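You operate a simulated robot arm through the tools that you are given. There is no shell and no other tool. Be economical: measure what you need, move in short steps, check, and stop when the job is done.

Carry out the task below with a simulated robot arm. There is one attempt and no reset: what you move stays moved.

TASK
Put the blue cartridge from the top of the lacquered table on top of the brown polishing pad and the yellow cartridge on the loan slip there. Then take the clip jar and put it on top of the felt duster.
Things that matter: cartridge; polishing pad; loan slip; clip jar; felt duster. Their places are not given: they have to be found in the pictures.

It is judged by the outcome, as a careful person would: the job done as asked, and still so three seconds after it is handed in. It fails if anything else is knocked over, pushed out of place, dropped, spilled or broken.

THE ROBOT
A 7-joint arm with a two-finger parallel gripper, fixed in place. Base frame: the origin is at the foot of the arm, x ahead of it, y to its left, z up; the work surface is at about z = 0.72. Lengths are in m, angles in rad, forces in N, time in s.
With the tool pointing down near the work surface it reaches from about 0.28 to 0.68 m from the base axis. Its first joint turns from -1.152 to 1.152 rad. Payload 1.57 kg.
Tool frame: the origin (TCP) lies between the finger pads and is the grasp point; the fingertips stand 0.03 m ahead of it; z points along the fingers, y is the line along which they close. The gripper opens to 0.11 m. The fingers are 0.024 m wide and 0.012 m thick; the gripper's body (0.048 by 0.112 m) begins 0.078 m behind the TCP.
Orientation is told as [roll, pitch, yaw] about the base's x, y, z axes, in that order, counted from this pose: with the fingers straight down and closing along the base's y, the tool's x points along the base's -x, its y along +y and its z along -z.

THE INTERFACE
- The arm moves only by the tool arm_command. Its argument "steps" is a list of rows, each a list of 7 numbers: the shift along the base's x, y, z in m, then the turn, a rotation vector about the base's x, y, z in rad, then the closure, from 0 (fully open) to 1 (shut). In form: [[tx, ty, tz, ax, ay, az, grip], ...]. A call has 1 to 20 rows; each row is the pose to reach, as a shift and turn from the pose commanded when the call began. A row lasts 0.2 s, in which the tool goes at most 0.05 m and 0.15 rad; a call with a longer step from one row to the next is refused whole, and so is a gripper value outside its range. A pose out of reach is approached as far as the arm can. The call stops where the force on the tool passes 40 N (or 10 N more than at its start, if that is more) or the arm is blocked; 0.2 s more then pass. The fingers move at their own pace (about 0.108 m/s each) and stop on an object; they squeeze with about 39 N. The grip force told is the motor's: it shows also when the fingers shut on nothing. Time passes only in rows, and 0.2 s behind the last, so rows that repeat a pose let the fingers close. It gives the time, the measured TCP pose, the force on the tool (base axes), the opening and the grip force at its end, in the units of the frame above (readings bear some noise).
- Cameras (640 x 400 px; columns grow to the right, rows downward): "scene" is fixed at [0.1574, -0.3931, 1.3867]; the picture's right is [0.82, -0.57, 0.00], its down [-0.40, -0.59, -0.70] and it looks along [0.40, 0.58, -0.71] (base axes); focal length 360 px, centre (320, 200). "wrist" rides on the gripper at [-0.036, 0, -0.08] in the tool frame; the picture's right is [0.00, -1.00, 0.00], its down [0.97, 0.00, -0.24] and it looks along [0.24, 0.00, 0.97] (tool axes); focal length 218 px, centre (320, 200).
- get_image(camera): a new picture of that camera. No time passes.
- point_at(camera, pixels): there is no depth. For up to 12 entries [column, row, z] of the newest picture of that camera ("zoom" is the newest enlarged one), the place [x, y] in the base frame at which the ray of that pixel passes the height z, good to about 0.002 m. No time passes.
- close_up(camera, box): a new picture of the part [left, top, right, bottom] of that camera's present view, enlarged. No time passes.
- finish_job(): hands the job in; it is judged then, once.

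Work in short steps. Measure before you move; look again where a grasp or a placing could have gone wrong, and mend it. You have 80 turns and 38 pictures in all, the two below and enlarged ones among them. Open the gripper and draw the arm clear of the work before you hand the job in, unless the task says otherwise; then end with one line.

The tools are called after "Call:" by a JSON object that holds its "op" and its "data". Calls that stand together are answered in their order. arm_command: Moves the arm, as the interface text tells. Its arguments: {"type":"object","properties":{"steps":{"type":"array","items":{"type":"array","items":{"type":"number"}}}},"required":["steps"]} The other tools are called the same way: get_image (camera) takes a picture; point_at (camera, pixels) gives the place at which the rays of pixels pass given heights; close_up (camera, box) takes an enlarged picture of a part of a camera's view; finish_job () hands the job in.

At the start:

```text
t: 0.0
ee_pos: [0.4303, -0.0737, 1.0038]
tool_rot: [-0.001, 0.0, 0.001]
force: [0.3, -0.1, -0.2]
grip_width: 0.11
gripper_force: 0.1
```

scene: 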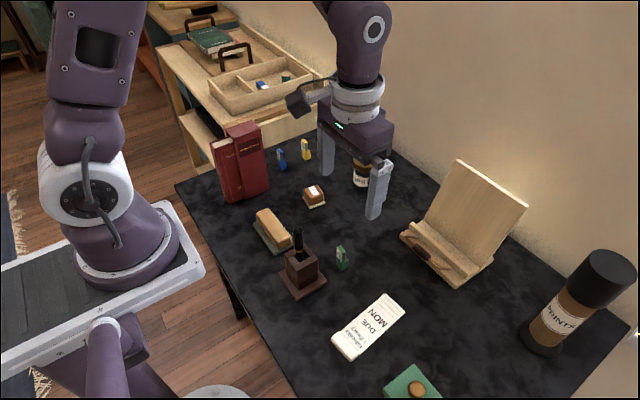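
wrist: 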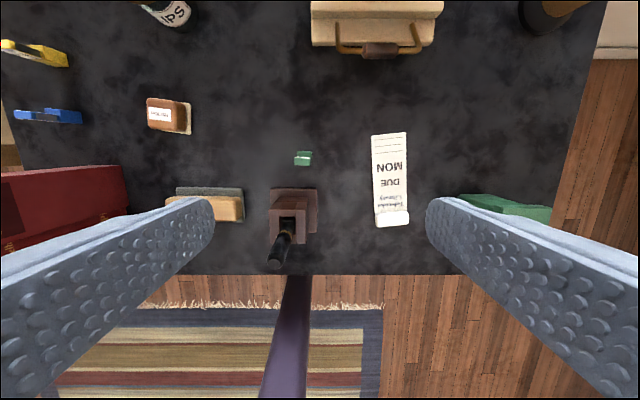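

I'll zoom on the cartridge area and the mid-table items to identify them.

Call:
{"op": "close_up", "data": {"camera": "scene", "box": [240, 120, 400, 220]}}

Call:
{"op": "close_up", "data": {"camera": "scene", "box": [230, 180, 450, 400]}}

Call:
{"op": "close_up", "data": {"camera": "wrist", "box": [0, 0, 260, 240]}}

```text
4.00 times, centred on (320, 170) of scene
```

zoom: 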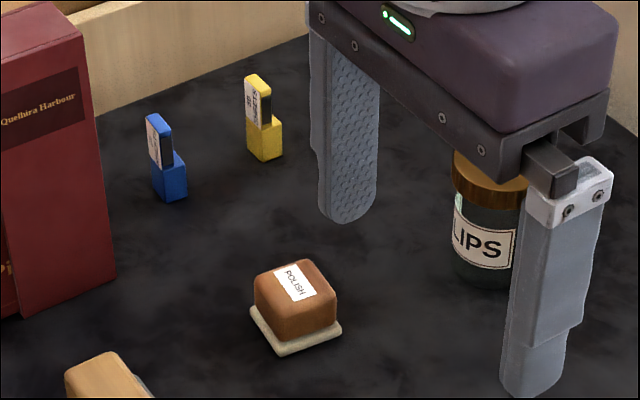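

```text
1.82 times, centred on (340, 290) of scene
```

zoom: 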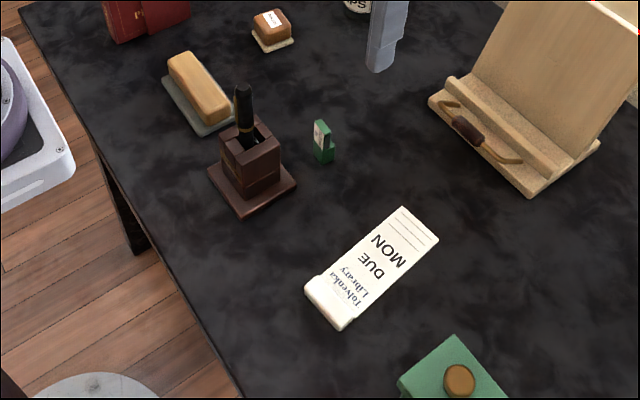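

```text
1.67 times, centred on (130, 120) of wrist
```

zoom: 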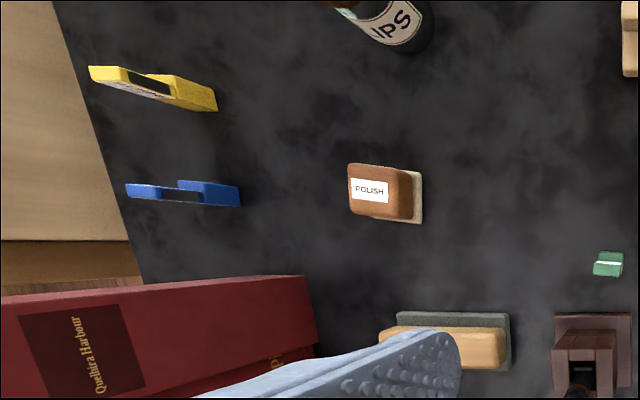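

Cartridges stand upright at scene (282,168) and (306,159); pad labelled POLISH at (314,196). I measure the key points.

Call:
{"op": "get_image", "data": {"camera": "scene"}}

Call:
{"op": "get_image", "data": {"camera": "wrist"}}

Call:
{"op": "point_at", "data": {"camera": "scene", "pixels": [[278, 166, 0.72], [282.5, 170, 0.72], [286.5, 167.5, 0.72], [302, 157, 0.72], [306, 160.5, 0.72], [310.5, 157.5, 0.72], [302.5, 199, 0.72], [310, 209, 0.72], [325, 203, 0.72], [253, 223, 0.72], [274, 255, 0.72], [292, 243, 0.72]]}}

Call:
{"op": "point_at", "data": {"camera": "wrist", "pixels": [[372, 135, 0.72], [406, 132, 0.72], [375, 215, 0.72], [409, 212, 0.72], [172, 104, 0.72], [191, 102, 0.72], [191, 135, 0.72], [97, 112, 0.72], [97, 123, 0.72], [88, 54, 0.72], [87, 66, 0.72], [303, 165, 0.72]]}}

```text
32 pictures are left
```

scene: 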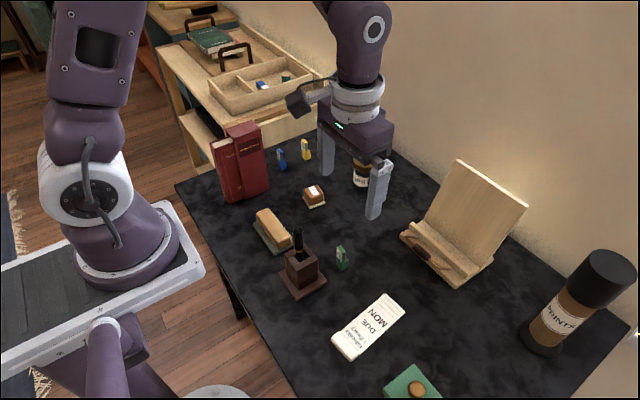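

```text
31 pictures are left
```

wrist: 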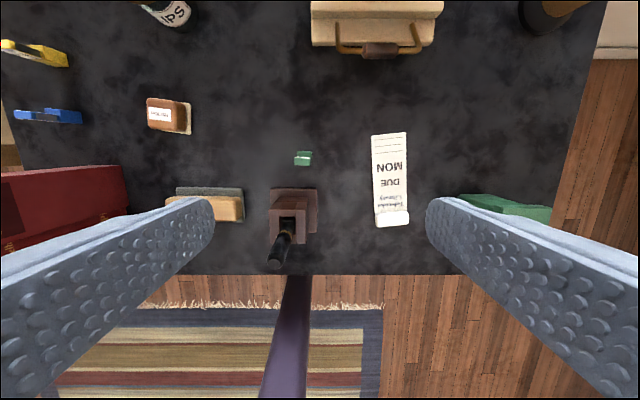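

```text
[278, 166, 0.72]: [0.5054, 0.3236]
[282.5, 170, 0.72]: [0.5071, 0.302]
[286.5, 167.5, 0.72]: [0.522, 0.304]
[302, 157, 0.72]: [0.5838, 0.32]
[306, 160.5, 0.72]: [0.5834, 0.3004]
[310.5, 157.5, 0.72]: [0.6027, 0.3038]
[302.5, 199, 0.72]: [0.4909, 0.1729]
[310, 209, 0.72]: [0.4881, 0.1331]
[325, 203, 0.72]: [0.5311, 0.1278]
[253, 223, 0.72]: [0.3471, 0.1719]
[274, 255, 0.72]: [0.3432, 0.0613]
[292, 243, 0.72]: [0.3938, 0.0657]
```

```text
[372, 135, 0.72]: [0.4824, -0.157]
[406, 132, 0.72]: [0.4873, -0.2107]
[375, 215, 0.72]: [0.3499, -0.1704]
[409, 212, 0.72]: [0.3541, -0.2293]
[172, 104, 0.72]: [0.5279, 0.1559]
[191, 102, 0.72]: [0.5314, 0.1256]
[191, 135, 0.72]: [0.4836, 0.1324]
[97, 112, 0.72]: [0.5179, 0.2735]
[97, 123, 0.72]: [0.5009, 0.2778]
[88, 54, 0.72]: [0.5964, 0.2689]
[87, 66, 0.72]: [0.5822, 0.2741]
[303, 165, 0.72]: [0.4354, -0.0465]
```

Blue cartridge at about (0.514, 0.312), yellow at about (0.592, 0.31). I move above the blue one for a closer look.

Call:
{"op": "arm_command", "data": {"steps": [[0.035, 0.02, 0, 0, 0, 0, 0], [0.07, 0.05, 0, 0, 0, 0, 0], [0.075, 0.1, 0, 0, 0, 0, 0], [0.08, 0.15, 0, 0, 0, 0, 0], [0.08, 0.2, 0, 0, 0, 0, 0], [0.08, 0.25, 0, 0, 0, 0, 0], [0.08, 0.3, 0, 0, 0, 0, 0], [0.08, 0.34, 0, 0, 0, 0, 0], [0.08, 0.375, 0, 0, 0, 0, 0], [0.08, 0.375, 0, 0, 0, 0, 0]]}}

Call:
{"op": "get_image", "data": {"camera": "wrist"}}

Call:
{"op": "close_up", "data": {"camera": "scene", "box": [240, 120, 400, 220]}}

```text
refused: row 3 steps farther than a row can; nothing moved
```

```text
30 pictures are left
```

wrist: 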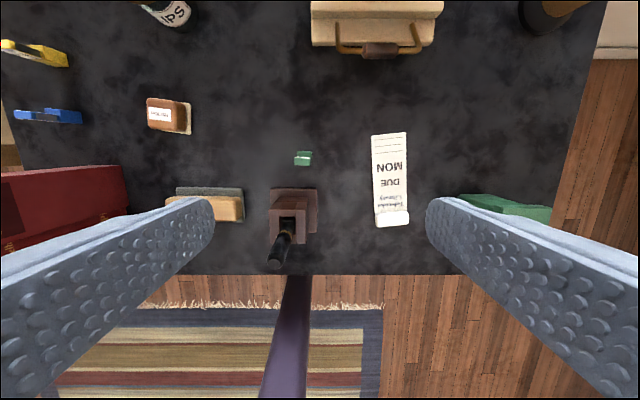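

```text
4.00 times, centred on (320, 170) of scene
```

zoom: 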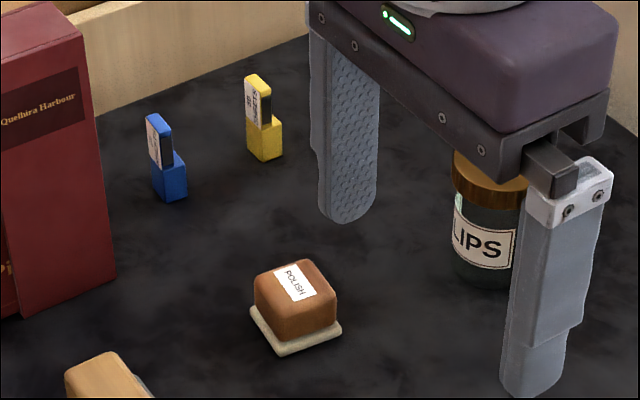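

The step was slightly too long; I resend with smaller steps.

Call:
{"op": "arm_command", "data": {"steps": [[0.035, 0.02, 0, 0, 0, 0, 0], [0.07, 0.05, 0, 0, 0, 0, 0], [0.075, 0.095, 0, 0, 0, 0, 0], [0.08, 0.14, 0, 0, 0, 0, 0], [0.08, 0.185, 0, 0, 0, 0, 0], [0.08, 0.23, 0, 0, 0, 0, 0], [0.08, 0.275, 0, 0, 0, 0, 0], [0.08, 0.32, 0, 0, 0, 0, 0], [0.08, 0.36, 0, 0, 0, 0, 0], [0.08, 0.375, 0, 0, 0, 0, 0]]}}

Call:
{"op": "get_image", "data": {"camera": "wrist"}}

```text
t: 2.2
ee_pos: [0.5115, 0.3003, 1.0042]
tool_rot: [0.0, -0.001, 0.0]
force: [-0.8, -0.6, -0.7]
grip_width: 0.11
gripper_force: 0.0
```

```text
28 pictures are left
```

wrist: 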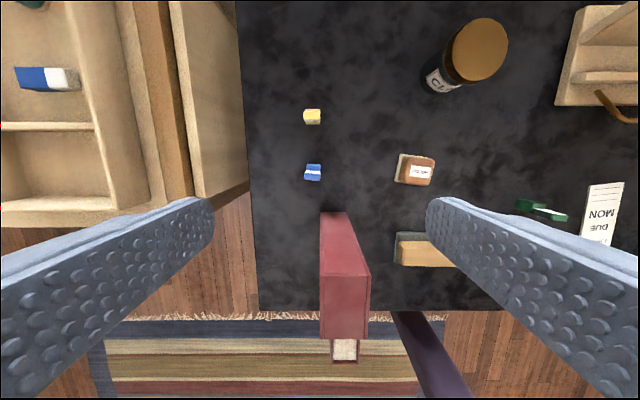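

The blue at (313,172) and yellow at (312,117) are seen from above now; zoom.

Call:
{"op": "close_up", "data": {"camera": "wrist", "box": [240, 90, 400, 190]}}

Call:
{"op": "point_at", "data": {"camera": "wrist", "pixels": [[250, 170, 0.72], [320, 212, 0.85], [345, 212, 0.85], [345, 212, 0.9], [313, 172, 0.77], [312, 117, 0.77], [193, 165, 0.8], [193, 165, 0.72], [193, 165, 0.65]]}}

```text
4.00 times, centred on (320, 140) of wrist
```

zoom: 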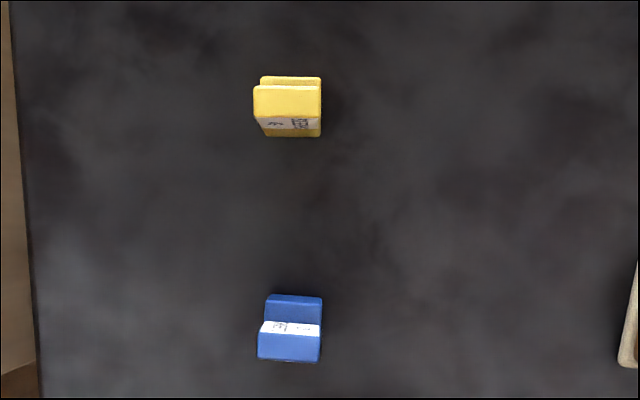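

```text
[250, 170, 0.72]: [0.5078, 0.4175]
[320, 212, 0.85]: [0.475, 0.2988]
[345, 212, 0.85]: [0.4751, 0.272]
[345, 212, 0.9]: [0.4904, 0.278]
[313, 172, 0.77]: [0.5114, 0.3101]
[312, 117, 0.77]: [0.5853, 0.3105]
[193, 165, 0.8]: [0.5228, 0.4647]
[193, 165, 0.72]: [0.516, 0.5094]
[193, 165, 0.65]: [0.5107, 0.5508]
```

Need the clearance to the book: measuring its edges from both cameras.

Call:
{"op": "point_at", "data": {"camera": "scene", "pixels": [[268.7, 188.7, 0.72], [245, 199, 0.72], [261, 129, 0.86], [261, 129, 0.89], [261, 129, 0.92], [279.5, 149, 0.78], [279.5, 149, 0.79], [282.5, 170, 0.72]]}}

Call:
{"op": "point_at", "data": {"camera": "wrist", "pixels": [[345, 212, 0.86], [345, 212, 0.89], [345, 212, 0.92], [304.5, 180, 0.78], [304.5, 180, 0.79], [320, 180, 0.78], [320.5, 164, 0.75]]}}

```text
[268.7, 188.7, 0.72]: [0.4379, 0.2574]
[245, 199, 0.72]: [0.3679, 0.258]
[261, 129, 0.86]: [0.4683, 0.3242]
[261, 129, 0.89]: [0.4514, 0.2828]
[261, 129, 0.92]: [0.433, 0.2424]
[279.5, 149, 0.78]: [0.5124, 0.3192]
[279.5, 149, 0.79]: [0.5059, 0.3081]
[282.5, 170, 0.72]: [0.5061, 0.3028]
```

```text
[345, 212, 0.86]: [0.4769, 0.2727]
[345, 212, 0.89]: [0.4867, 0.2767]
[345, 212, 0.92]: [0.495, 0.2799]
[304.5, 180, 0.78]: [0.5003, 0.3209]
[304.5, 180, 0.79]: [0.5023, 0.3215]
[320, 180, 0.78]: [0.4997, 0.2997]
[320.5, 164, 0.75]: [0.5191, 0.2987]
```

Book face is at x≈0.438, so clear of the gripper. Blue centre ≈(0.510,0.310), height ≈0.065; I descend with fingers half-open along y.

Call:
{"op": "arm_command", "data": {"steps": [[0, 0.009, -0.04, 0, 0, 0, 0.4], [0, 0.009, -0.08, 0, 0, 0, 0.4], [0, 0.009, -0.12, 0, 0, 0, 0.4], [0, 0.009, -0.16, 0, 0, 0, 0.4], [0, 0.009, -0.18, 0, 0, 0, 0.4], [0, 0.009, -0.18, 0, 0, 0, 0.4]]}}

Call:
{"op": "get_image", "data": {"camera": "wrist"}}

Call:
{"op": "close_up", "data": {"camera": "scene", "box": [240, 120, 400, 220]}}

```text
t: 3.6
ee_pos: [0.5115, 0.3095, 0.8224]
tool_rot: [-0.001, 0.0, -0.001]
force: [0.2, -0.5, -0.5]
grip_width: 0.0663
gripper_force: 0.0
```

```text
26 pictures are left
```

wrist: 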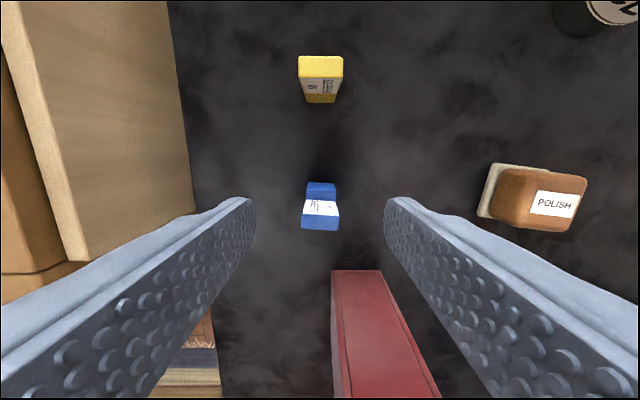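

```text
4.00 times, centred on (320, 170) of scene
```

zoom: 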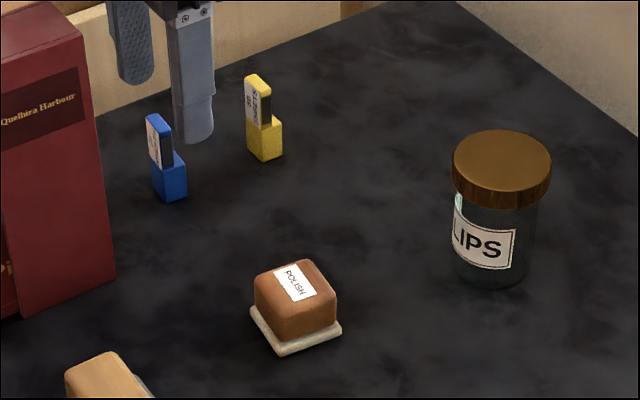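

Cartridge is centred between the fingers (cols 304–339). Descend and close.

Call:
{"op": "arm_command", "data": {"steps": [[0, 0, -0.03, 0, 0, 0, 0.4], [0, 0, -0.05, 0, 0, 0, 0.4], [0, 0, -0.066, 0, 0, 0, 0.4], [0, 0, -0.066, 0, 0, 0, 0.6], [0, 0, -0.066, 0, 0, 0, 0.8], [0, 0, -0.066, 0, 0, 0, 1], [0, 0, -0.066, 0, 0, 0, 1]]}}

Call:
{"op": "get_image", "data": {"camera": "wrist"}}

Call:
{"op": "point_at", "data": {"camera": "zoom", "pixels": [[250, 310, 0.72], [278, 357, 0.72], [342, 328, 0.72], [278, 340, 0.732], [255, 278, 0.755], [278, 315, 0.755], [336, 292, 0.755], [310, 260, 0.755], [497, 290, 0.72], [501, 165, 0.8], [501, 165, 0.82]]}}

```text
t: 5.2
ee_pos: [0.5139, 0.3113, 0.7557]
tool_rot: [-0.001, 0.001, -0.001]
force: [-0.2, 0.2, -0.3]
grip_width: 0.0214
gripper_force: 34.0
```

```text
24 pictures are left
```

wrist: 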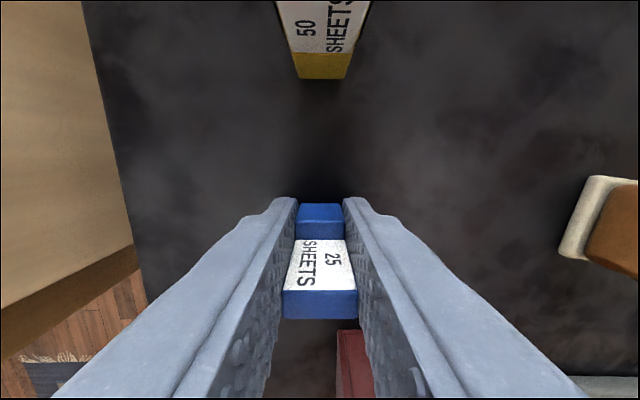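

```text
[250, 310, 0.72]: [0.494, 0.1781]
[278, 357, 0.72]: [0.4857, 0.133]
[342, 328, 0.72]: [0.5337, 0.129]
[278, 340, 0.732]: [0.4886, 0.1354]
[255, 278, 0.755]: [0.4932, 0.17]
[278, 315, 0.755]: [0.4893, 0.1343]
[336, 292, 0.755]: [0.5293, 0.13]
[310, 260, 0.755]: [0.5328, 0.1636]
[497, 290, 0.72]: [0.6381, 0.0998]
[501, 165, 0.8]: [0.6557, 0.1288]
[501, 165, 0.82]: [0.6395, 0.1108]
```

Gripped (21 mm). Lift 0.13 m and move part-way toward the pad, then look to measure its top height.

Call:
{"op": "arm_command", "data": {"steps": [[0, 0, 0.04, 0, 0, 0, 1], [0, 0, 0.08, 0, 0, 0, 1], [0, 0, 0.12, 0, 0, 0, 1], [0, -0.04, 0.13, 0, 0, 0, 1], [0, -0.08, 0.13, 0, 0, 0, 1], [0, -0.1, 0.13, 0, 0, 0, 1], [0, -0.1, 0.13, 0, 0, 0, 1]]}}

Call:
{"op": "get_image", "data": {"camera": "wrist"}}

Call:
{"op": "close_up", "data": {"camera": "scene", "box": [240, 120, 400, 220]}}

```text
t: 6.8
ee_pos: [0.5101, 0.2086, 0.8893]
tool_rot: [-0.002, 0.001, 0.001]
force: [0.4, 0.5, 0.4]
grip_width: 0.0212
gripper_force: 33.5
```

```text
23 pictures are left
```

wrist: 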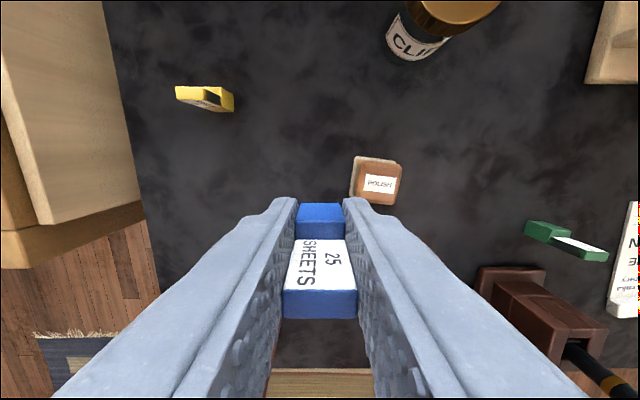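

```text
4.00 times, centred on (320, 170) of scene
```

zoom: 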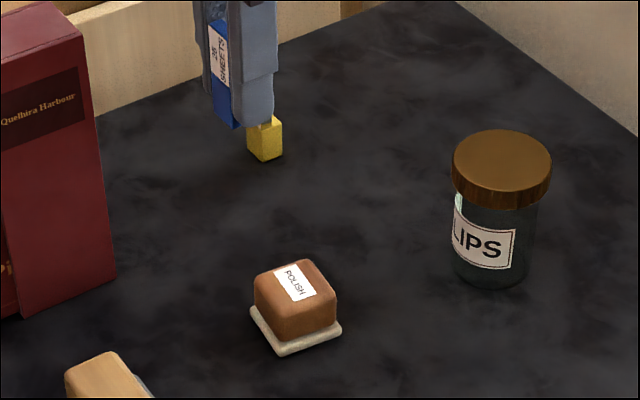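

Call:
{"op": "point_at", "data": {"camera": "zoom", "pixels": [[295, 282, 0.74], [295, 282, 0.75], [295, 282, 0.76], [295, 282, 0.77]]}}

Call:
{"op": "point_at", "data": {"camera": "wrist", "pixels": [[380, 183, 0.74], [380, 183, 0.75], [380, 183, 0.76], [380, 183, 0.77], [403, 166, 0.755], [359, 162, 0.755], [357, 200, 0.755], [401, 203, 0.755]]}}

```text
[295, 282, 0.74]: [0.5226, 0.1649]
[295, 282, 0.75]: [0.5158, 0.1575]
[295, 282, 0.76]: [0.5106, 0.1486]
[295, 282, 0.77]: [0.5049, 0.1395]
```

```text
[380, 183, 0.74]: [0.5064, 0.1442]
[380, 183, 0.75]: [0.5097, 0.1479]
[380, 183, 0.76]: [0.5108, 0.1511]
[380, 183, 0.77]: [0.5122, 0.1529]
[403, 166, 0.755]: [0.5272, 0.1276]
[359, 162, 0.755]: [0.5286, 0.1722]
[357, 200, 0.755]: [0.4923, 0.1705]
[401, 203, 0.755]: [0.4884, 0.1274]
```

Pad top ≈0.759 at (0.511, 0.150). The held bottom is ~0.036 below TCP; go over and lower to just above contact.

Call:
{"op": "arm_command", "data": {"steps": [[0, -0.04, 0, 0, 0, 0, 1], [0.001, -0.06, 0, 0, 0, 0, 1], [0.001, -0.06, -0.04, 0, 0, 0, 1], [0.001, -0.06, -0.07, 0, 0, 0, 1], [0.001, -0.06, -0.082, 0, 0, 0, 1], [0.001, -0.06, -0.082, 0, 0, 0, 1]]}}

Call:
{"op": "close_up", "data": {"camera": "scene", "box": [260, 140, 388, 220]}}

```text
t: 8.2
ee_pos: [0.5115, 0.1487, 0.8066]
tool_rot: [-0.001, 0.001, -0.001]
force: [0.1, 0.4, -0.9]
grip_width: 0.0212
gripper_force: 34.3
```

```text
5.00 times, centred on (324, 180) of scene
```

zoom: 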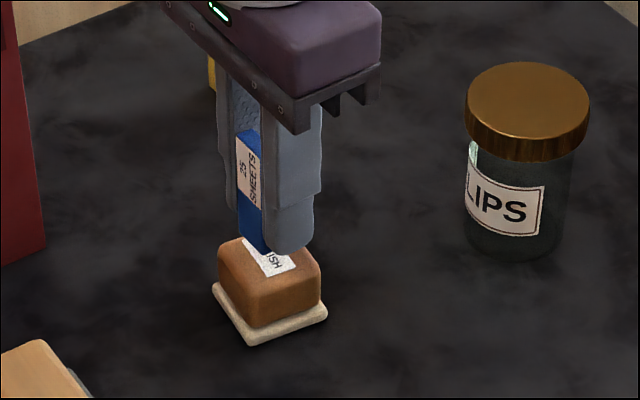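

A bit above the pad still; lower in 3 mm steps and read the force.

Call:
{"op": "arm_command", "data": {"steps": [[0, 0, -0.003, 0, 0, 0, 1], [0, 0, -0.006, 0, 0, 0, 1], [0, 0, -0.008, 0, 0, 0, 1], [0, 0, -0.008, 0, 0, 0, 1]]}}

```text
t: 9.2
ee_pos: [0.5132, 0.1499, 0.7967]
tool_rot: [-0.001, 0.0, 0.001]
force: [-0.3, -0.3, -0.6]
grip_width: 0.0212
gripper_force: 34.0
```

Call:
{"op": "arm_command", "data": {"steps": [[0, 0, -0.0015, 0, 0, 0, 1], [0, 0, -0.0015, 0, 0, 0, 1]]}}

Call:
{"op": "close_up", "data": {"camera": "scene", "box": [292, 165, 356, 205]}}

```text
t: 9.8
ee_pos: [0.5124, 0.1505, 0.7973]
tool_rot: [0.001, 0.0, 0.001]
force: [-0.5, 0.1, -0.5]
grip_width: 0.0211
gripper_force: 34.3
```

```text
10.00 times, centred on (324, 185) of scene
```

zoom: 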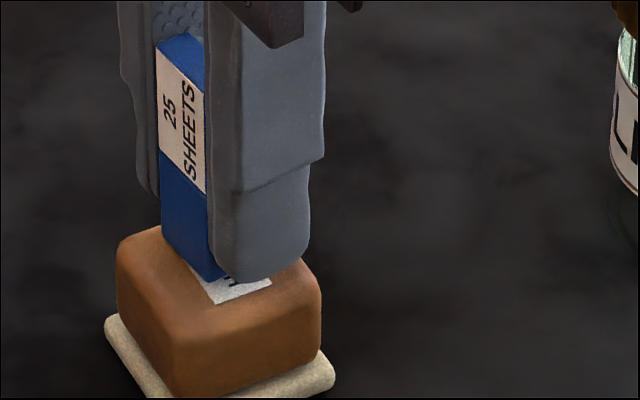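

Continue in 1 mm steps until the force shows contact.

Call:
{"op": "arm_command", "data": {"steps": [[0, 0, -0.001, 0, 0, 0, 1], [0, 0, -0.002, 0, 0, 0, 1], [0, 0, -0.002, 0, 0, 0, 1]]}}

Call:
{"op": "arm_command", "data": {"steps": [[0, 0, -0.001, 0, 0, 0, 1], [0, 0, -0.001, 0, 0, 0, 1]]}}

```text
t: 10.6
ee_pos: [0.5115, 0.1501, 0.7947]
tool_rot: [0.002, 0.0, -0.001]
force: [0.0, 0.0, -0.3]
grip_width: 0.021
gripper_force: 34.9
```

```text
t: 11.2
ee_pos: [0.5109, 0.1503, 0.7929]
tool_rot: [-0.001, -0.002, -0.001]
force: [0.3, 0.0, -0.1]
grip_width: 0.0211
gripper_force: 33.8
```

Call:
{"op": "arm_command", "data": {"steps": [[0, 0, -0.001, 0, 0, 0, 1], [0, 0, -0.001, 0, 0, 0, 1]]}}

Call:
{"op": "arm_command", "data": {"steps": [[0, 0, -0.001, 0, 0, 0, 1], [0, 0, -0.001, 0, 0, 0, 1]]}}

Call:
{"op": "arm_command", "data": {"steps": [[0, 0, -0.001, 0, 0, 0, 1], [0, 0, -0.001, 0, 0, 0, 1]]}}

```text
t: 11.8
ee_pos: [0.5119, 0.1507, 0.7937]
tool_rot: [-0.001, -0.002, 0.0]
force: [-2.5, -0.9, 16.1]
grip_width: 0.0211
gripper_force: 34.7
```

```text
t: 12.4
ee_pos: [0.5132, 0.1508, 0.7922]
tool_rot: [0.002, -0.004, 0.0]
force: [-2.9, 0.6, 33.8]
grip_width: 0.0214
gripper_force: 33.8
```

```text
t: 13.0
ee_pos: [0.5127, 0.1515, 0.7907]
tool_rot: [0.001, -0.002, 0.0]
force: [0.3, 2.7, 34.0]
grip_width: 0.0214
gripper_force: 34.5
```

Contact (34 N). Relieve 2 mm, open, then rise.

Call:
{"op": "arm_command", "data": {"steps": [[0, 0, 0.002, 0, 0, 0, 1], [0, 0, 0.002, 0, 0, 0, 0.7], [0, 0, 0.002, 0, 0, 0, 0.5], [0, 0, 0.002, 0, 0, 0, 0.5], [0, 0, 0.03, 0, 0, 0, 0.5], [0, 0, 0.07, 0, 0, 0, 0.5], [0, 0, 0.11, 0, 0, 0, 0.5], [0, 0, 0.13, 0, 0, 0, 0.5]]}}

Call:
{"op": "get_image", "data": {"camera": "wrist"}}

Call:
{"op": "close_up", "data": {"camera": "scene", "box": [260, 140, 388, 220]}}

```text
t: 14.8
ee_pos: [0.5123, 0.1489, 0.9224]
tool_rot: [-0.001, 0.001, -0.001]
force: [-0.6, -0.6, 0.0]
grip_width: 0.0549
gripper_force: 0.2
```

```text
19 pictures are left
```

wrist: 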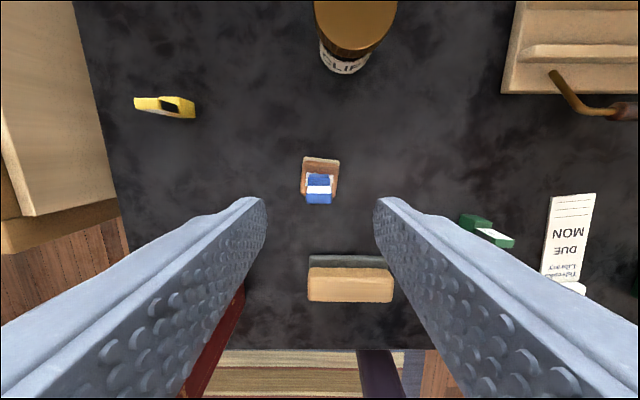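

```text
5.00 times, centred on (324, 180) of scene
```

zoom: 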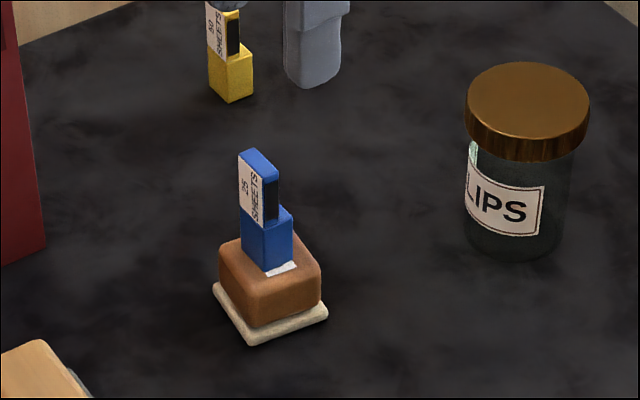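

Blue stands well on the pad. Now go above the yellow at about (0.592, 0.31).

Call:
{"op": "arm_command", "data": {"steps": [[0.02, 0.04, 0, 0, 0, 0, 0.4], [0.04, 0.08, 0, 0, 0, 0, 0.4], [0.06, 0.12, 0, 0, 0, 0, 0.4], [0.08, 0.16, 0, 0, 0, 0, 0.4], [0.08, 0.16, 0, 0, 0, 0, 0.4]]}}

Call:
{"op": "get_image", "data": {"camera": "wrist"}}

```text
t: 16.0
ee_pos: [0.5908, 0.3109, 0.9216]
tool_rot: [-0.002, 0.0, -0.001]
force: [-1.3, 0.0, 0.0]
grip_width: 0.0661
gripper_force: 0.0
```

```text
17 pictures are left
```

wrist: 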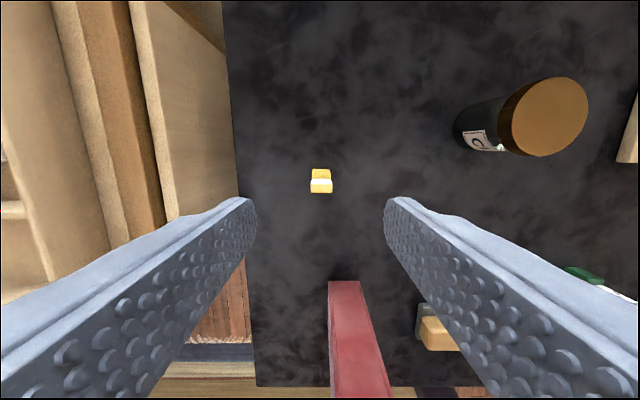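

Call:
{"op": "point_at", "data": {"camera": "wrist", "pixels": [[310, 193, 0.785], [332, 193, 0.785], [312, 169, 0.75], [330, 169, 0.75], [321, 183, 0.785]]}}

```text
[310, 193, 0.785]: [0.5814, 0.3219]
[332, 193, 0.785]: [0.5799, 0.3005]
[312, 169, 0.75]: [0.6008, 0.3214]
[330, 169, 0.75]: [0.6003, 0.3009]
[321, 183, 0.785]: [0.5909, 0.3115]
```

Yellow centre (0.5905, 0.311) coincides with the TCP. Descend to z≈0.756 and close.

Call:
{"op": "arm_command", "data": {"steps": [[0, 0, -0.045, 0, 0, 0, 0.4], [0, 0, -0.09, 0, 0, 0, 0.4], [0, 0, -0.13, 0, 0, 0, 0.4], [0, 0, -0.155, 0, 0, 0, 0.4], [0, 0, -0.165, 0, 0, 0, 0.4], [0, 0, -0.165, 0, 0, 0, 0.6], [0, 0, -0.165, 0, 0, 0, 0.8], [0, 0, -0.165, 0, 0, 0, 1], [0, 0, -0.165, 0, 0, 0, 1]]}}

Call:
{"op": "get_image", "data": {"camera": "wrist"}}

```text
t: 18.0
ee_pos: [0.5926, 0.3113, 0.7559]
tool_rot: [0.0, 0.0, 0.0]
force: [-0.8, 0.2, -0.5]
grip_width: 0.0212
gripper_force: 34.6
```

```text
16 pictures are left
```

wrist: 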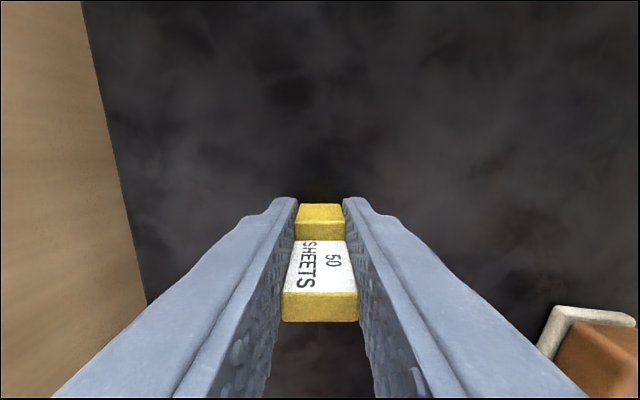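

Yellow gripped. Lift to z≈0.945 and carry at x≈0.43 to above the slip's flat part (0.425, -0.19).

Call:
{"op": "arm_command", "data": {"steps": [[0, 0, 0.045, 0, 0, 0, 1], [0, 0, 0.09, 0, 0, 0, 1], [0, 0, 0.135, 0, 0, 0, 1], [0, 0, 0.18, 0, 0, 0, 1], [-0.035, -0.03, 0.19, 0, 0, 0, 1], [-0.07, -0.06, 0.19, 0, 0, 0, 1], [-0.105, -0.09, 0.19, 0, 0, 0, 1], [-0.14, -0.12, 0.19, 0, 0, 0, 1], [-0.166, -0.155, 0.19, 0, 0, 0, 1], [-0.166, -0.2, 0.19, 0, 0, 0, 1], [-0.166, -0.245, 0.19, 0, 0, 0, 1], [-0.166, -0.29, 0.19, 0, 0, 0, 1], [-0.166, -0.335, 0.19, 0, 0, 0, 1], [-0.166, -0.38, 0.19, 0, 0, 0, 1], [-0.166, -0.425, 0.19, 0, 0, 0, 1], [-0.166, -0.47, 0.19, 0, 0, 0, 1], [-0.166, -0.5, 0.19, 0, 0, 0, 1], [-0.166, -0.5, 0.19, 0, 0, 0, 1]]}}

Call:
{"op": "get_image", "data": {"camera": "wrist"}}

Call:
{"op": "get_image", "data": {"camera": "scene"}}

```text
t: 21.8
ee_pos: [0.4261, -0.1931, 0.9424]
tool_rot: [0.0, 0.001, 0.001]
force: [0.3, -0.1, -0.6]
grip_width: 0.0209
gripper_force: 34.7
```

```text
15 pictures are left
```

wrist: 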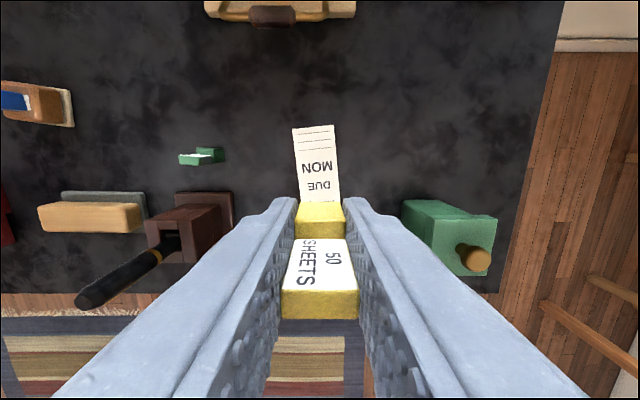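

```text
14 pictures are left
```

scene: 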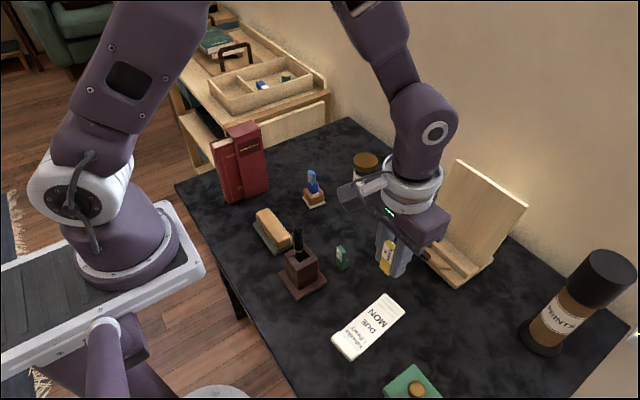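

Call:
{"op": "point_at", "data": {"camera": "scene", "pixels": [[384, 293, 0.72], [406, 306, 0.72], [332, 341, 0.72], [350, 361, 0.72], [368, 322, 0.72], [342, 332, 0.72], [360, 350, 0.72]]}}

Call:
{"op": "point_at", "data": {"camera": "wrist", "pixels": [[292, 129, 0.72], [332, 125, 0.72], [298, 195, 0.72], [339, 195, 0.72]]}}

Call:
{"op": "close_up", "data": {"camera": "scene", "box": [310, 280, 438, 360]}}

```text
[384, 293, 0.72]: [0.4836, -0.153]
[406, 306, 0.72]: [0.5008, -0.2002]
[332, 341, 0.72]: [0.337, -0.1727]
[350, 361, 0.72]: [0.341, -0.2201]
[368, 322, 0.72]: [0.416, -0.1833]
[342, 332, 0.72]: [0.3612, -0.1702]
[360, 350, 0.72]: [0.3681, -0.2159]
```

```text
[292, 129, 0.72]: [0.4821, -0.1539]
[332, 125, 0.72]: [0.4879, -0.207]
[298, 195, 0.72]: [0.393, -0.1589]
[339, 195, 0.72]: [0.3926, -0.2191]
```

```text
5.00 times, centred on (374, 320) of scene
```

zoom: 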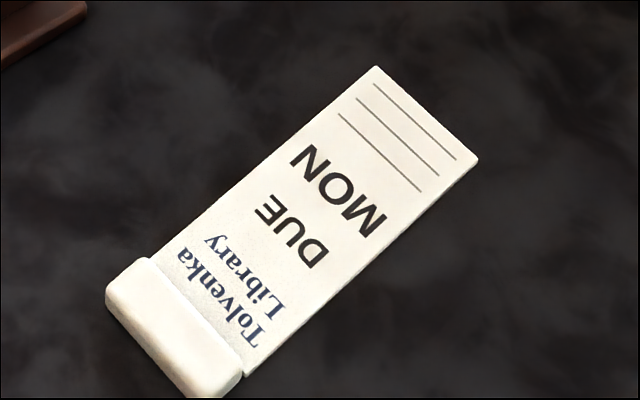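

Flat part spans x 0.37–0.486, centre (0.43, -0.186). Lower to a few mm above.

Call:
{"op": "arm_command", "data": {"steps": [[0.004, 0.005, -0.045, 0, 0, 0, 1], [0.004, 0.005, -0.09, 0, 0, 0, 1], [0.004, 0.005, -0.135, 0, 0, 0, 1], [0.004, 0.005, -0.165, 0, 0, 0, 1], [0.004, 0.005, -0.179, 0, 0, 0, 1], [0.004, 0.005, -0.179, 0, 0, 0, 1]]}}

Call:
{"op": "arm_command", "data": {"steps": [[0, 0, -0.0015, 0, 0, 0, 1], [0, 0, -0.0015, 0, 0, 0, 1]]}}

Call:
{"op": "arm_command", "data": {"steps": [[0, 0, -0.001, 0, 0, 0, 1], [0, 0, -0.001, 0, 0, 0, 1]]}}

```text
t: 23.2
ee_pos: [0.4317, -0.1842, 0.7669]
tool_rot: [0.001, -0.001, 0.001]
force: [-0.3, -0.4, -0.9]
grip_width: 0.021
gripper_force: 34.7
```

```text
t: 23.8
ee_pos: [0.4314, -0.1853, 0.7636]
tool_rot: [0.0, -0.001, 0.001]
force: [-1.1, -0.4, 0.1]
grip_width: 0.021
gripper_force: 34.3
```

```text
t: 24.4
ee_pos: [0.4305, -0.1855, 0.763]
tool_rot: [0.001, 0.0, -0.001]
force: [0.0, 0.4, 0.8]
grip_width: 0.0212
gripper_force: 34.4
```

Call:
{"op": "arm_command", "data": {"steps": [[0, 0, -0.001, 0, 0, 0, 1], [0, 0, -0.002, 0, 0, 0, 1], [0, 0, -0.002, 0, 0, 0, 1]]}}

Call:
{"op": "arm_command", "data": {"steps": [[0, 0, -0.001, 0, 0, 0, 1], [0, 0, -0.001, 0, 0, 0, 1]]}}

Call:
{"op": "arm_command", "data": {"steps": [[0, 0, -0.001, 0, 0, 0, 1], [0, 0, -0.001, 0, 0, 0, 1]]}}

```text
t: 25.2
ee_pos: [0.431, -0.1862, 0.7618]
tool_rot: [-0.001, 0.0, 0.0]
force: [0.0, 0.2, 0.3]
grip_width: 0.0213
gripper_force: 33.8
```

```text
t: 25.8
ee_pos: [0.4309, -0.1853, 0.7602]
tool_rot: [0.001, 0.001, 0.0]
force: [0.1, 0.4, -1.2]
grip_width: 0.021
gripper_force: 34.2
```

```text
t: 26.4
ee_pos: [0.4299, -0.184, 0.7591]
tool_rot: [0.001, 0.0, -0.002]
force: [0.1, -1.4, -0.5]
grip_width: 0.0212
gripper_force: 34.4
```

Call:
{"op": "arm_command", "data": {"steps": [[0, 0, -0.001, 0, 0, 0, 1], [0, 0, -0.001, 0, 0, 0, 1]]}}

Call:
{"op": "arm_command", "data": {"steps": [[0, 0, -0.001, 0, 0, 0, 1], [0, 0, -0.001, 0, 0, 0, 1]]}}

```text
t: 27.0
ee_pos: [0.4297, -0.186, 0.7585]
tool_rot: [0.001, -0.001, -0.001]
force: [-1.2, 0.2, 4.0]
grip_width: 0.0211
gripper_force: 34.5
```

```text
t: 27.6
ee_pos: [0.4303, -0.1851, 0.7575]
tool_rot: [0.001, -0.003, -0.002]
force: [0.0, 2.0, 18.3]
grip_width: 0.0209
gripper_force: 34.4
```

Contact at 18 N. Relieve 1 mm, open and rise.

Call:
{"op": "arm_command", "data": {"steps": [[0, 0, 0.001, 0, 0, 0, 1], [0, 0, 0.001, 0, 0, 0, 0.7], [0, 0, 0.001, 0, 0, 0, 0.5], [0, 0, 0.001, 0, 0, 0, 0.5], [0, 0, 0.03, 0, 0, 0, 0.5], [0, 0, 0.07, 0, 0, 0, 0.5], [0, 0, 0.11, 0, 0, 0, 0.5], [0, 0, 0.155, 0, 0, 0, 0.4], [0, 0, 0.2, 0, 0, 0, 0.2], [0, 0, 0.2, 0, 0, 0, 0]]}}

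Call:
{"op": "get_image", "data": {"camera": "scene"}}

Call:
{"op": "get_image", "data": {"camera": "wrist"}}

```text
t: 29.8
ee_pos: [0.4303, -0.1835, 0.9602]
tool_rot: [0.0, 0.0, 0.0]
force: [-0.8, -0.7, 0.4]
grip_width: 0.1101
gripper_force: 0.1
```

```text
12 pictures are left
```

scene: 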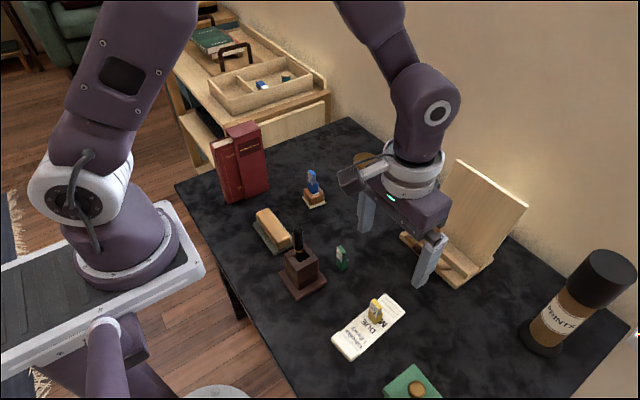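

```text
11 pictures are left
```

wrist: 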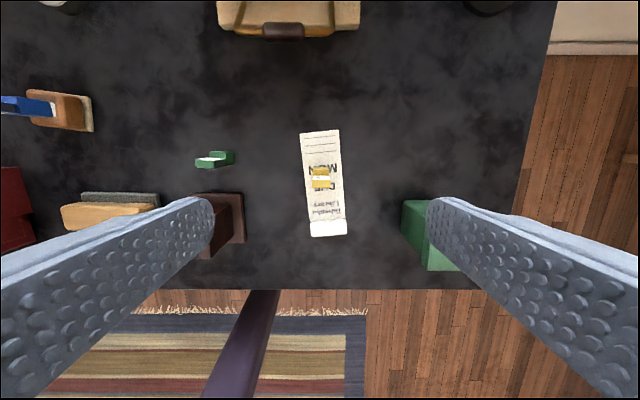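

Yellow stands on the slip. Next go above the jar near (0.64, 0.11), staying high and round the book stand.

Call:
{"op": "arm_command", "data": {"steps": [[0, 0.045, 0.01, 0, 0, 0, 0], [0, 0.09, 0.01, 0, 0, 0, 0], [0, 0.135, 0.01, 0, 0, 0, 0], [0, 0.18, 0.01, 0, 0, 0, 0], [0, 0.225, 0.01, 0, 0, 0, 0], [0, 0.27, 0.01, 0, 0, 0, 0], [0.03, 0.295, 0.01, 0, 0, 0, 0], [0.07, 0.295, 0.01, 0, 0, 0, 0], [0.11, 0.295, 0.01, 0, 0, 0, 0], [0.15, 0.295, 0.01, 0, 0, 0, 0], [0.17, 0.295, 0.01, 0, 0, 0, 0], [0.17, 0.295, 0.01, 0, 0, 0, 0]]}}

Call:
{"op": "get_image", "data": {"camera": "wrist"}}

Call:
{"op": "get_image", "data": {"camera": "scene"}}

```text
t: 32.4
ee_pos: [0.598, 0.1107, 0.9661]
tool_rot: [0.0, 0.001, -0.001]
force: [0.3, 0.0, 0.2]
grip_width: 0.1097
gripper_force: 0.1
```

```text
10 pictures are left
```

wrist: 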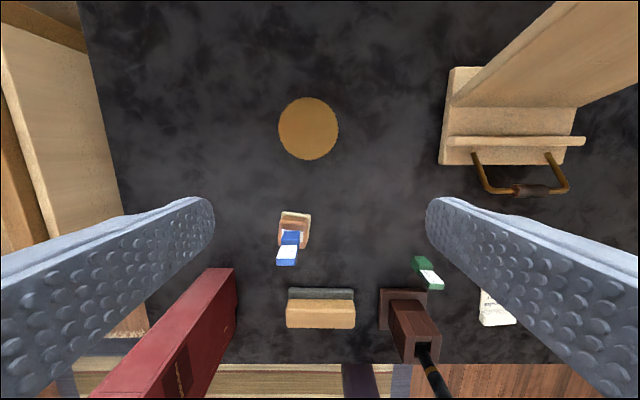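

```text
9 pictures are left
```

scene: 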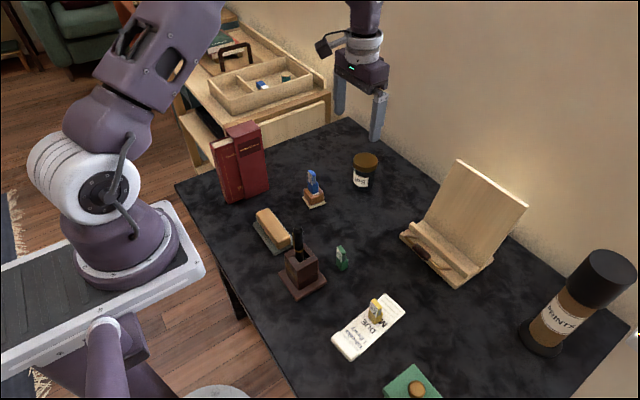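

Call:
{"op": "point_at", "data": {"camera": "scene", "pixels": [[365.25, 159.5, 0.79], [365.25, 159.5, 0.8], [365.25, 159.5, 0.81]]}}

Call:
{"op": "point_at", "data": {"camera": "wrist", "pixels": [[308.5, 128.5, 0.79], [308.5, 128.5, 0.8], [308.5, 128.5, 0.81], [278, 128.5, 0.8], [339, 128.5, 0.8], [354, 289, 0.72], [286, 299, 0.76], [355, 299, 0.76], [286, 328, 0.76], [355, 329, 0.76]]}}

Call:
{"op": "close_up", "data": {"camera": "scene", "box": [240, 185, 336, 275]}}

```text
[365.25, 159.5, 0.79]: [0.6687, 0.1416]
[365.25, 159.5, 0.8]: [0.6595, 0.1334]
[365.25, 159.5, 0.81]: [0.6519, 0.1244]
```

```text
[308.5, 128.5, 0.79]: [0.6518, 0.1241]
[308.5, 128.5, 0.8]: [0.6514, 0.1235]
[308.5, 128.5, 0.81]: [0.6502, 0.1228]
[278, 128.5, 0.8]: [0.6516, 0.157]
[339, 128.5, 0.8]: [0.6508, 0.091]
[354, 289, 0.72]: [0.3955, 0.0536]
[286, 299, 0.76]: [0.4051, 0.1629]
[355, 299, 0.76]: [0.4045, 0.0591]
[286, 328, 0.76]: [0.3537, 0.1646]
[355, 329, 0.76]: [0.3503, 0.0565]
```

```text
4.44 times, centred on (288, 230) of scene
```

zoom: 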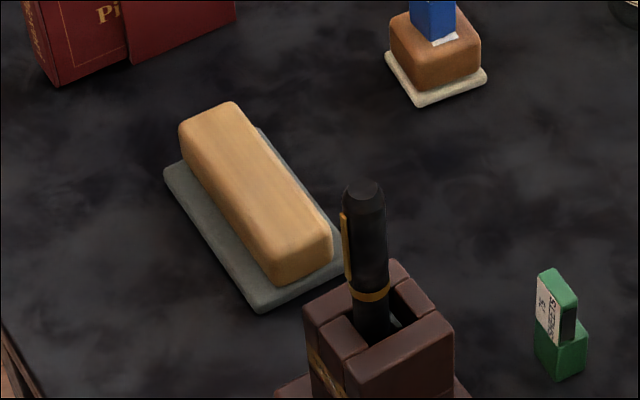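

Jar: centre (0.651, 0.1235), lid 66 mm, top ≈0.811. Before taking it I need the duster's exact wood top, so I look from directly above it.

Call:
{"op": "arm_command", "data": {"steps": [[-0.045, 0, 0, 0, 0, 0, 0], [-0.09, 0, 0, 0, 0, 0, 0], [-0.135, 0, 0, 0, 0, 0, 0], [-0.18, 0.005, 0, 0, 0, 0, 0], [-0.2, 0.008, 0, 0, 0, 0, 0], [-0.2, 0.008, 0, 0, 0, 0, 0]]}}

Call:
{"op": "close_up", "data": {"camera": "wrist", "box": [240, 120, 400, 220]}}

```text
t: 33.8
ee_pos: [0.3989, 0.1157, 0.9677]
tool_rot: [0.001, 0.0, 0.0]
force: [0.3, 0.3, -0.8]
grip_width: 0.1099
gripper_force: 0.0
```

```text
4.00 times, centred on (320, 170) of wrist
```

zoom: 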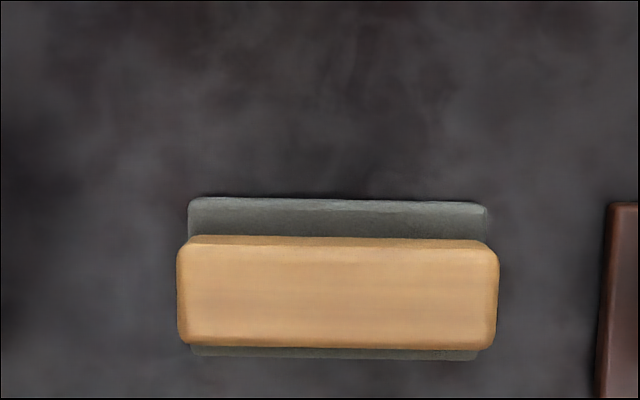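

Call:
{"op": "point_at", "data": {"camera": "zoom", "pixels": [[179, 340, 0.75], [179, 340, 0.76], [179, 340, 0.77], [496, 342, 0.75], [496, 342, 0.76], [496, 342, 0.77], [338, 248, 0.76], [338, 347, 0.76], [338, 298, 0.75], [338, 298, 0.76], [338, 200, 0.725], [338, 357, 0.725]]}}

Call:
{"op": "point_at", "data": {"camera": "scene", "pixels": [[257, 213, 0.75], [257, 213, 0.76], [257, 213, 0.77], [276.5, 243, 0.75], [276.5, 243, 0.76], [276.5, 243, 0.77], [290, 236.5, 0.75], [290, 236.5, 0.76], [290, 236.5, 0.77]]}}

```text
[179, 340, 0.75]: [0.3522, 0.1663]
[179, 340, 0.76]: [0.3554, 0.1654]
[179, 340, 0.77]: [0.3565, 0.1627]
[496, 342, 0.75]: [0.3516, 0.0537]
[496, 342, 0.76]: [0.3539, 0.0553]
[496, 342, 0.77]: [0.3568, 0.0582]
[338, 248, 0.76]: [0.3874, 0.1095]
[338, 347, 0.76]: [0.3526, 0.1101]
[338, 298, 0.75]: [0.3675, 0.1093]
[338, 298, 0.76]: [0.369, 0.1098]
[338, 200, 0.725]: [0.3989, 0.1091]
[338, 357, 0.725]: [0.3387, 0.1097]
```

```text
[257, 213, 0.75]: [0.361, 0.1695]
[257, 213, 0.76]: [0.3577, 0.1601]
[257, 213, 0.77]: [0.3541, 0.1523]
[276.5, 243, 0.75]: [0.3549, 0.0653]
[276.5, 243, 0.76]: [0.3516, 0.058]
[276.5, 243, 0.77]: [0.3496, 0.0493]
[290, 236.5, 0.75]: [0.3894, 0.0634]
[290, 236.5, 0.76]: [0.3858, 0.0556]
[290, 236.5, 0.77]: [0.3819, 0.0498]
```

Duster top: z≈0.759, centre (0.370, 0.110), 35 mm wide in x. Now back to the jar and grip by its lid at TCP z≈0.797.

Call:
{"op": "arm_command", "data": {"steps": [[0.045, 0, 0, 0, 0, 0, 0], [0.09, 0, 0, 0, 0, 0, 0], [0.135, 0.005, 0, 0, 0, 0, 0], [0.18, 0.005, 0, 0, 0, 0, 0], [0.225, 0.005, 0, 0, 0, 0, 0], [0.2517, 0.0052, 0, 0, 0, 0, 0], [0.2517, 0.0052, -0.045, 0, 0, 0, 0], [0.2517, 0.0052, -0.09, 0, 0, 0, 0], [0.2517, 0.0052, -0.11, 0, 0, 0, 0], [0.2517, 0.0052, -0.11, 0, 0, 0, 0]]}}

Call:
{"op": "get_image", "data": {"camera": "wrist"}}

```text
t: 36.0
ee_pos: [0.6511, 0.1229, 0.8581]
tool_rot: [0.0, 0.0, 0.001]
force: [0.2, -0.4, 0.1]
grip_width: 0.1102
gripper_force: 0.1
```

```text
6 pictures are left
```

wrist: 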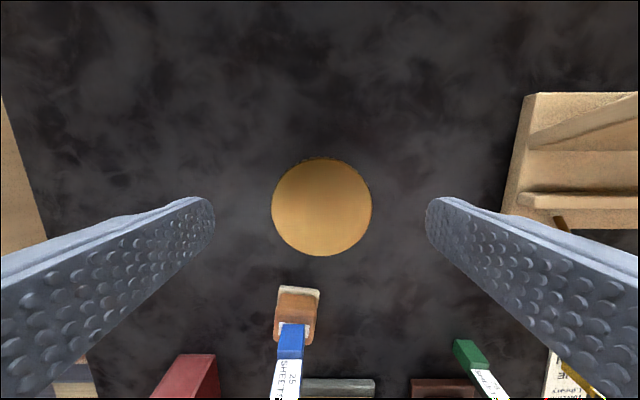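

Call:
{"op": "point_at", "data": {"camera": "wrist", "pixels": [[321.5, 207, 0.811], [271, 207, 0.811], [372, 207, 0.811]]}}

Call:
{"op": "arm_command", "data": {"steps": [[0, 0, -0.03, 0, 0, 0, 0], [0, 0, -0.061, 0, 0, 0, 0], [0, 0, -0.061, 0, 0, 0, 0]]}}

```text
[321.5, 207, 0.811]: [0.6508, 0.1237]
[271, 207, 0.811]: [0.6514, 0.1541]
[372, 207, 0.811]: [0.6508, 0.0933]
```

```text
t: 36.8
ee_pos: [0.6535, 0.1236, 0.7991]
tool_rot: [0.0, -0.001, 0.0]
force: [-0.4, -0.7, -0.3]
grip_width: 0.11
gripper_force: 0.0
```

Lid is centred on the TCP (0.651, 0.1237). Close and lift slightly.

Call:
{"op": "arm_command", "data": {"steps": [[0, 0, 0, 0, 0, 0, 0.2], [0, 0, 0, 0, 0, 0, 0.4], [0, 0, 0, 0, 0, 0, 0.6], [0, 0, 0, 0, 0, 0, 1], [0, 0, 0, 0, 0, 0, 1]]}}

Call:
{"op": "arm_command", "data": {"steps": [[0, 0, 0.02, 0, 0, 0, 1], [0, 0, 0.05, 0, 0, 0, 1], [0, 0, 0.09, 0, 0, 0, 1], [0, 0, 0.13, 0, 0, 0, 1], [0, 0, 0.165, 0, 0, 0, 1], [0, 0, 0.165, 0, 0, 0, 1]]}}

Call:
{"op": "close_up", "data": {"camera": "scene", "box": [280, 80, 440, 180]}}

```text
t: 38.0
ee_pos: [0.6535, 0.1226, 0.7994]
tool_rot: [0.0, 0.0, -0.002]
force: [-0.3, 0.7, 0.8]
grip_width: 0.0602
gripper_force: 39.5
```

```text
t: 39.4
ee_pos: [0.6513, 0.1253, 0.9596]
tool_rot: [0.0, 0.001, -0.001]
force: [0.6, -0.1, -1.7]
grip_width: 0.0602
gripper_force: 39.3
```

```text
4.00 times, centred on (360, 130) of scene
```

zoom: 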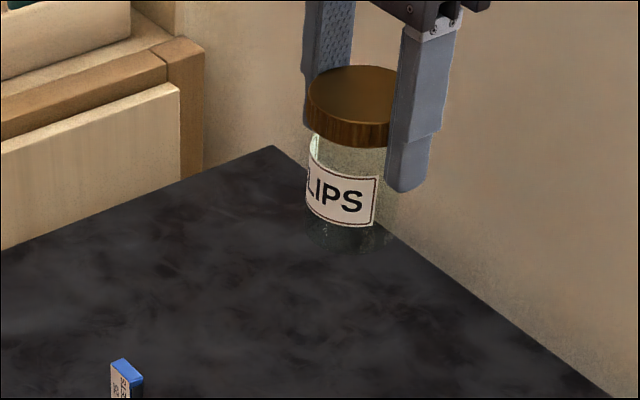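

Jar held securely. Carry it over the duster (0.370, 0.110), then lower to ~1 cm above.

Call:
{"op": "arm_command", "data": {"steps": [[-0.04, -0.004, 0, 0, 0, 0, 1], [-0.08, -0.008, 0, 0, 0, 0, 1], [-0.12, -0.0135, 0, 0, 0, 0, 1], [-0.16, -0.0135, 0, 0, 0, 0, 1], [-0.2, -0.0135, 0, 0, 0, 0, 1], [-0.24, -0.0135, 0, 0, 0, 0, 1], [-0.27, -0.0135, 0, 0, 0, 0, 1], [-0.281, -0.0135, 0, 0, 0, 0, 1], [-0.281, -0.0135, -0.04, 0, 0, 0, 1], [-0.281, -0.0135, -0.08, 0, 0, 0, 1], [-0.281, -0.0135, -0.105, 0, 0, 0, 1], [-0.281, -0.0135, -0.115, 0, 0, 0, 1], [-0.281, -0.0135, -0.115, 0, 0, 0, 1]]}}

Call:
{"op": "close_up", "data": {"camera": "scene", "box": [210, 160, 370, 260]}}

```text
t: 42.2
ee_pos: [0.3701, 0.1083, 0.8457]
tool_rot: [0.0, 0.0, 0.001]
force: [-0.1, 0.6, -1.0]
grip_width: 0.0604
gripper_force: 38.6
```

```text
4.00 times, centred on (290, 210) of scene
```

zoom: 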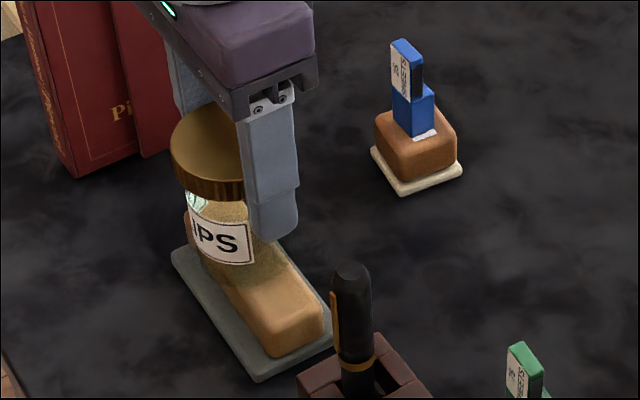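

Jar is above the duster and centred. Lower in small steps until contact.

Call:
{"op": "arm_command", "data": {"steps": [[0, 0, -0.002, 0, 0, 0, 1], [0, 0, -0.005, 0, 0, 0, 1], [0, 0, -0.007, 0, 0, 0, 1], [0, 0, -0.007, 0, 0, 0, 1]]}}

Call:
{"op": "arm_command", "data": {"steps": [[0, 0, -0.0015, 0, 0, 0, 1], [0, 0, -0.0015, 0, 0, 0, 1]]}}

Call:
{"op": "arm_command", "data": {"steps": [[0, 0, -0.001, 0, 0, 0, 1], [0, 0, -0.001, 0, 0, 0, 1]]}}

```text
t: 43.2
ee_pos: [0.3701, 0.1091, 0.8406]
tool_rot: [-0.001, 0.001, 0.001]
force: [-3.0, 1.9, 21.0]
grip_width: 0.06
gripper_force: 39.3
```

```text
t: 43.5
ee_pos: [0.3698, 0.109, 0.84]
tool_rot: [0.0, -0.004, -0.002]
force: [-3.0, 0.8, 21.5]
grip_width: 0.0601
gripper_force: 39.1
stopped in row 1: the force on the tool passed its limit (the readings are from after the stop); the commanded pose is now the measured one
```

```text
t: 44.2
ee_pos: [0.3709, 0.109, 0.8401]
tool_rot: [0.0, -0.001, -0.001]
force: [-1.9, -1.6, 18.7]
grip_width: 0.0601
gripper_force: 39.1
stopped in row 2: the force on the tool passed its limit (the readings are from after the stop); the commanded pose is now the measured one
```

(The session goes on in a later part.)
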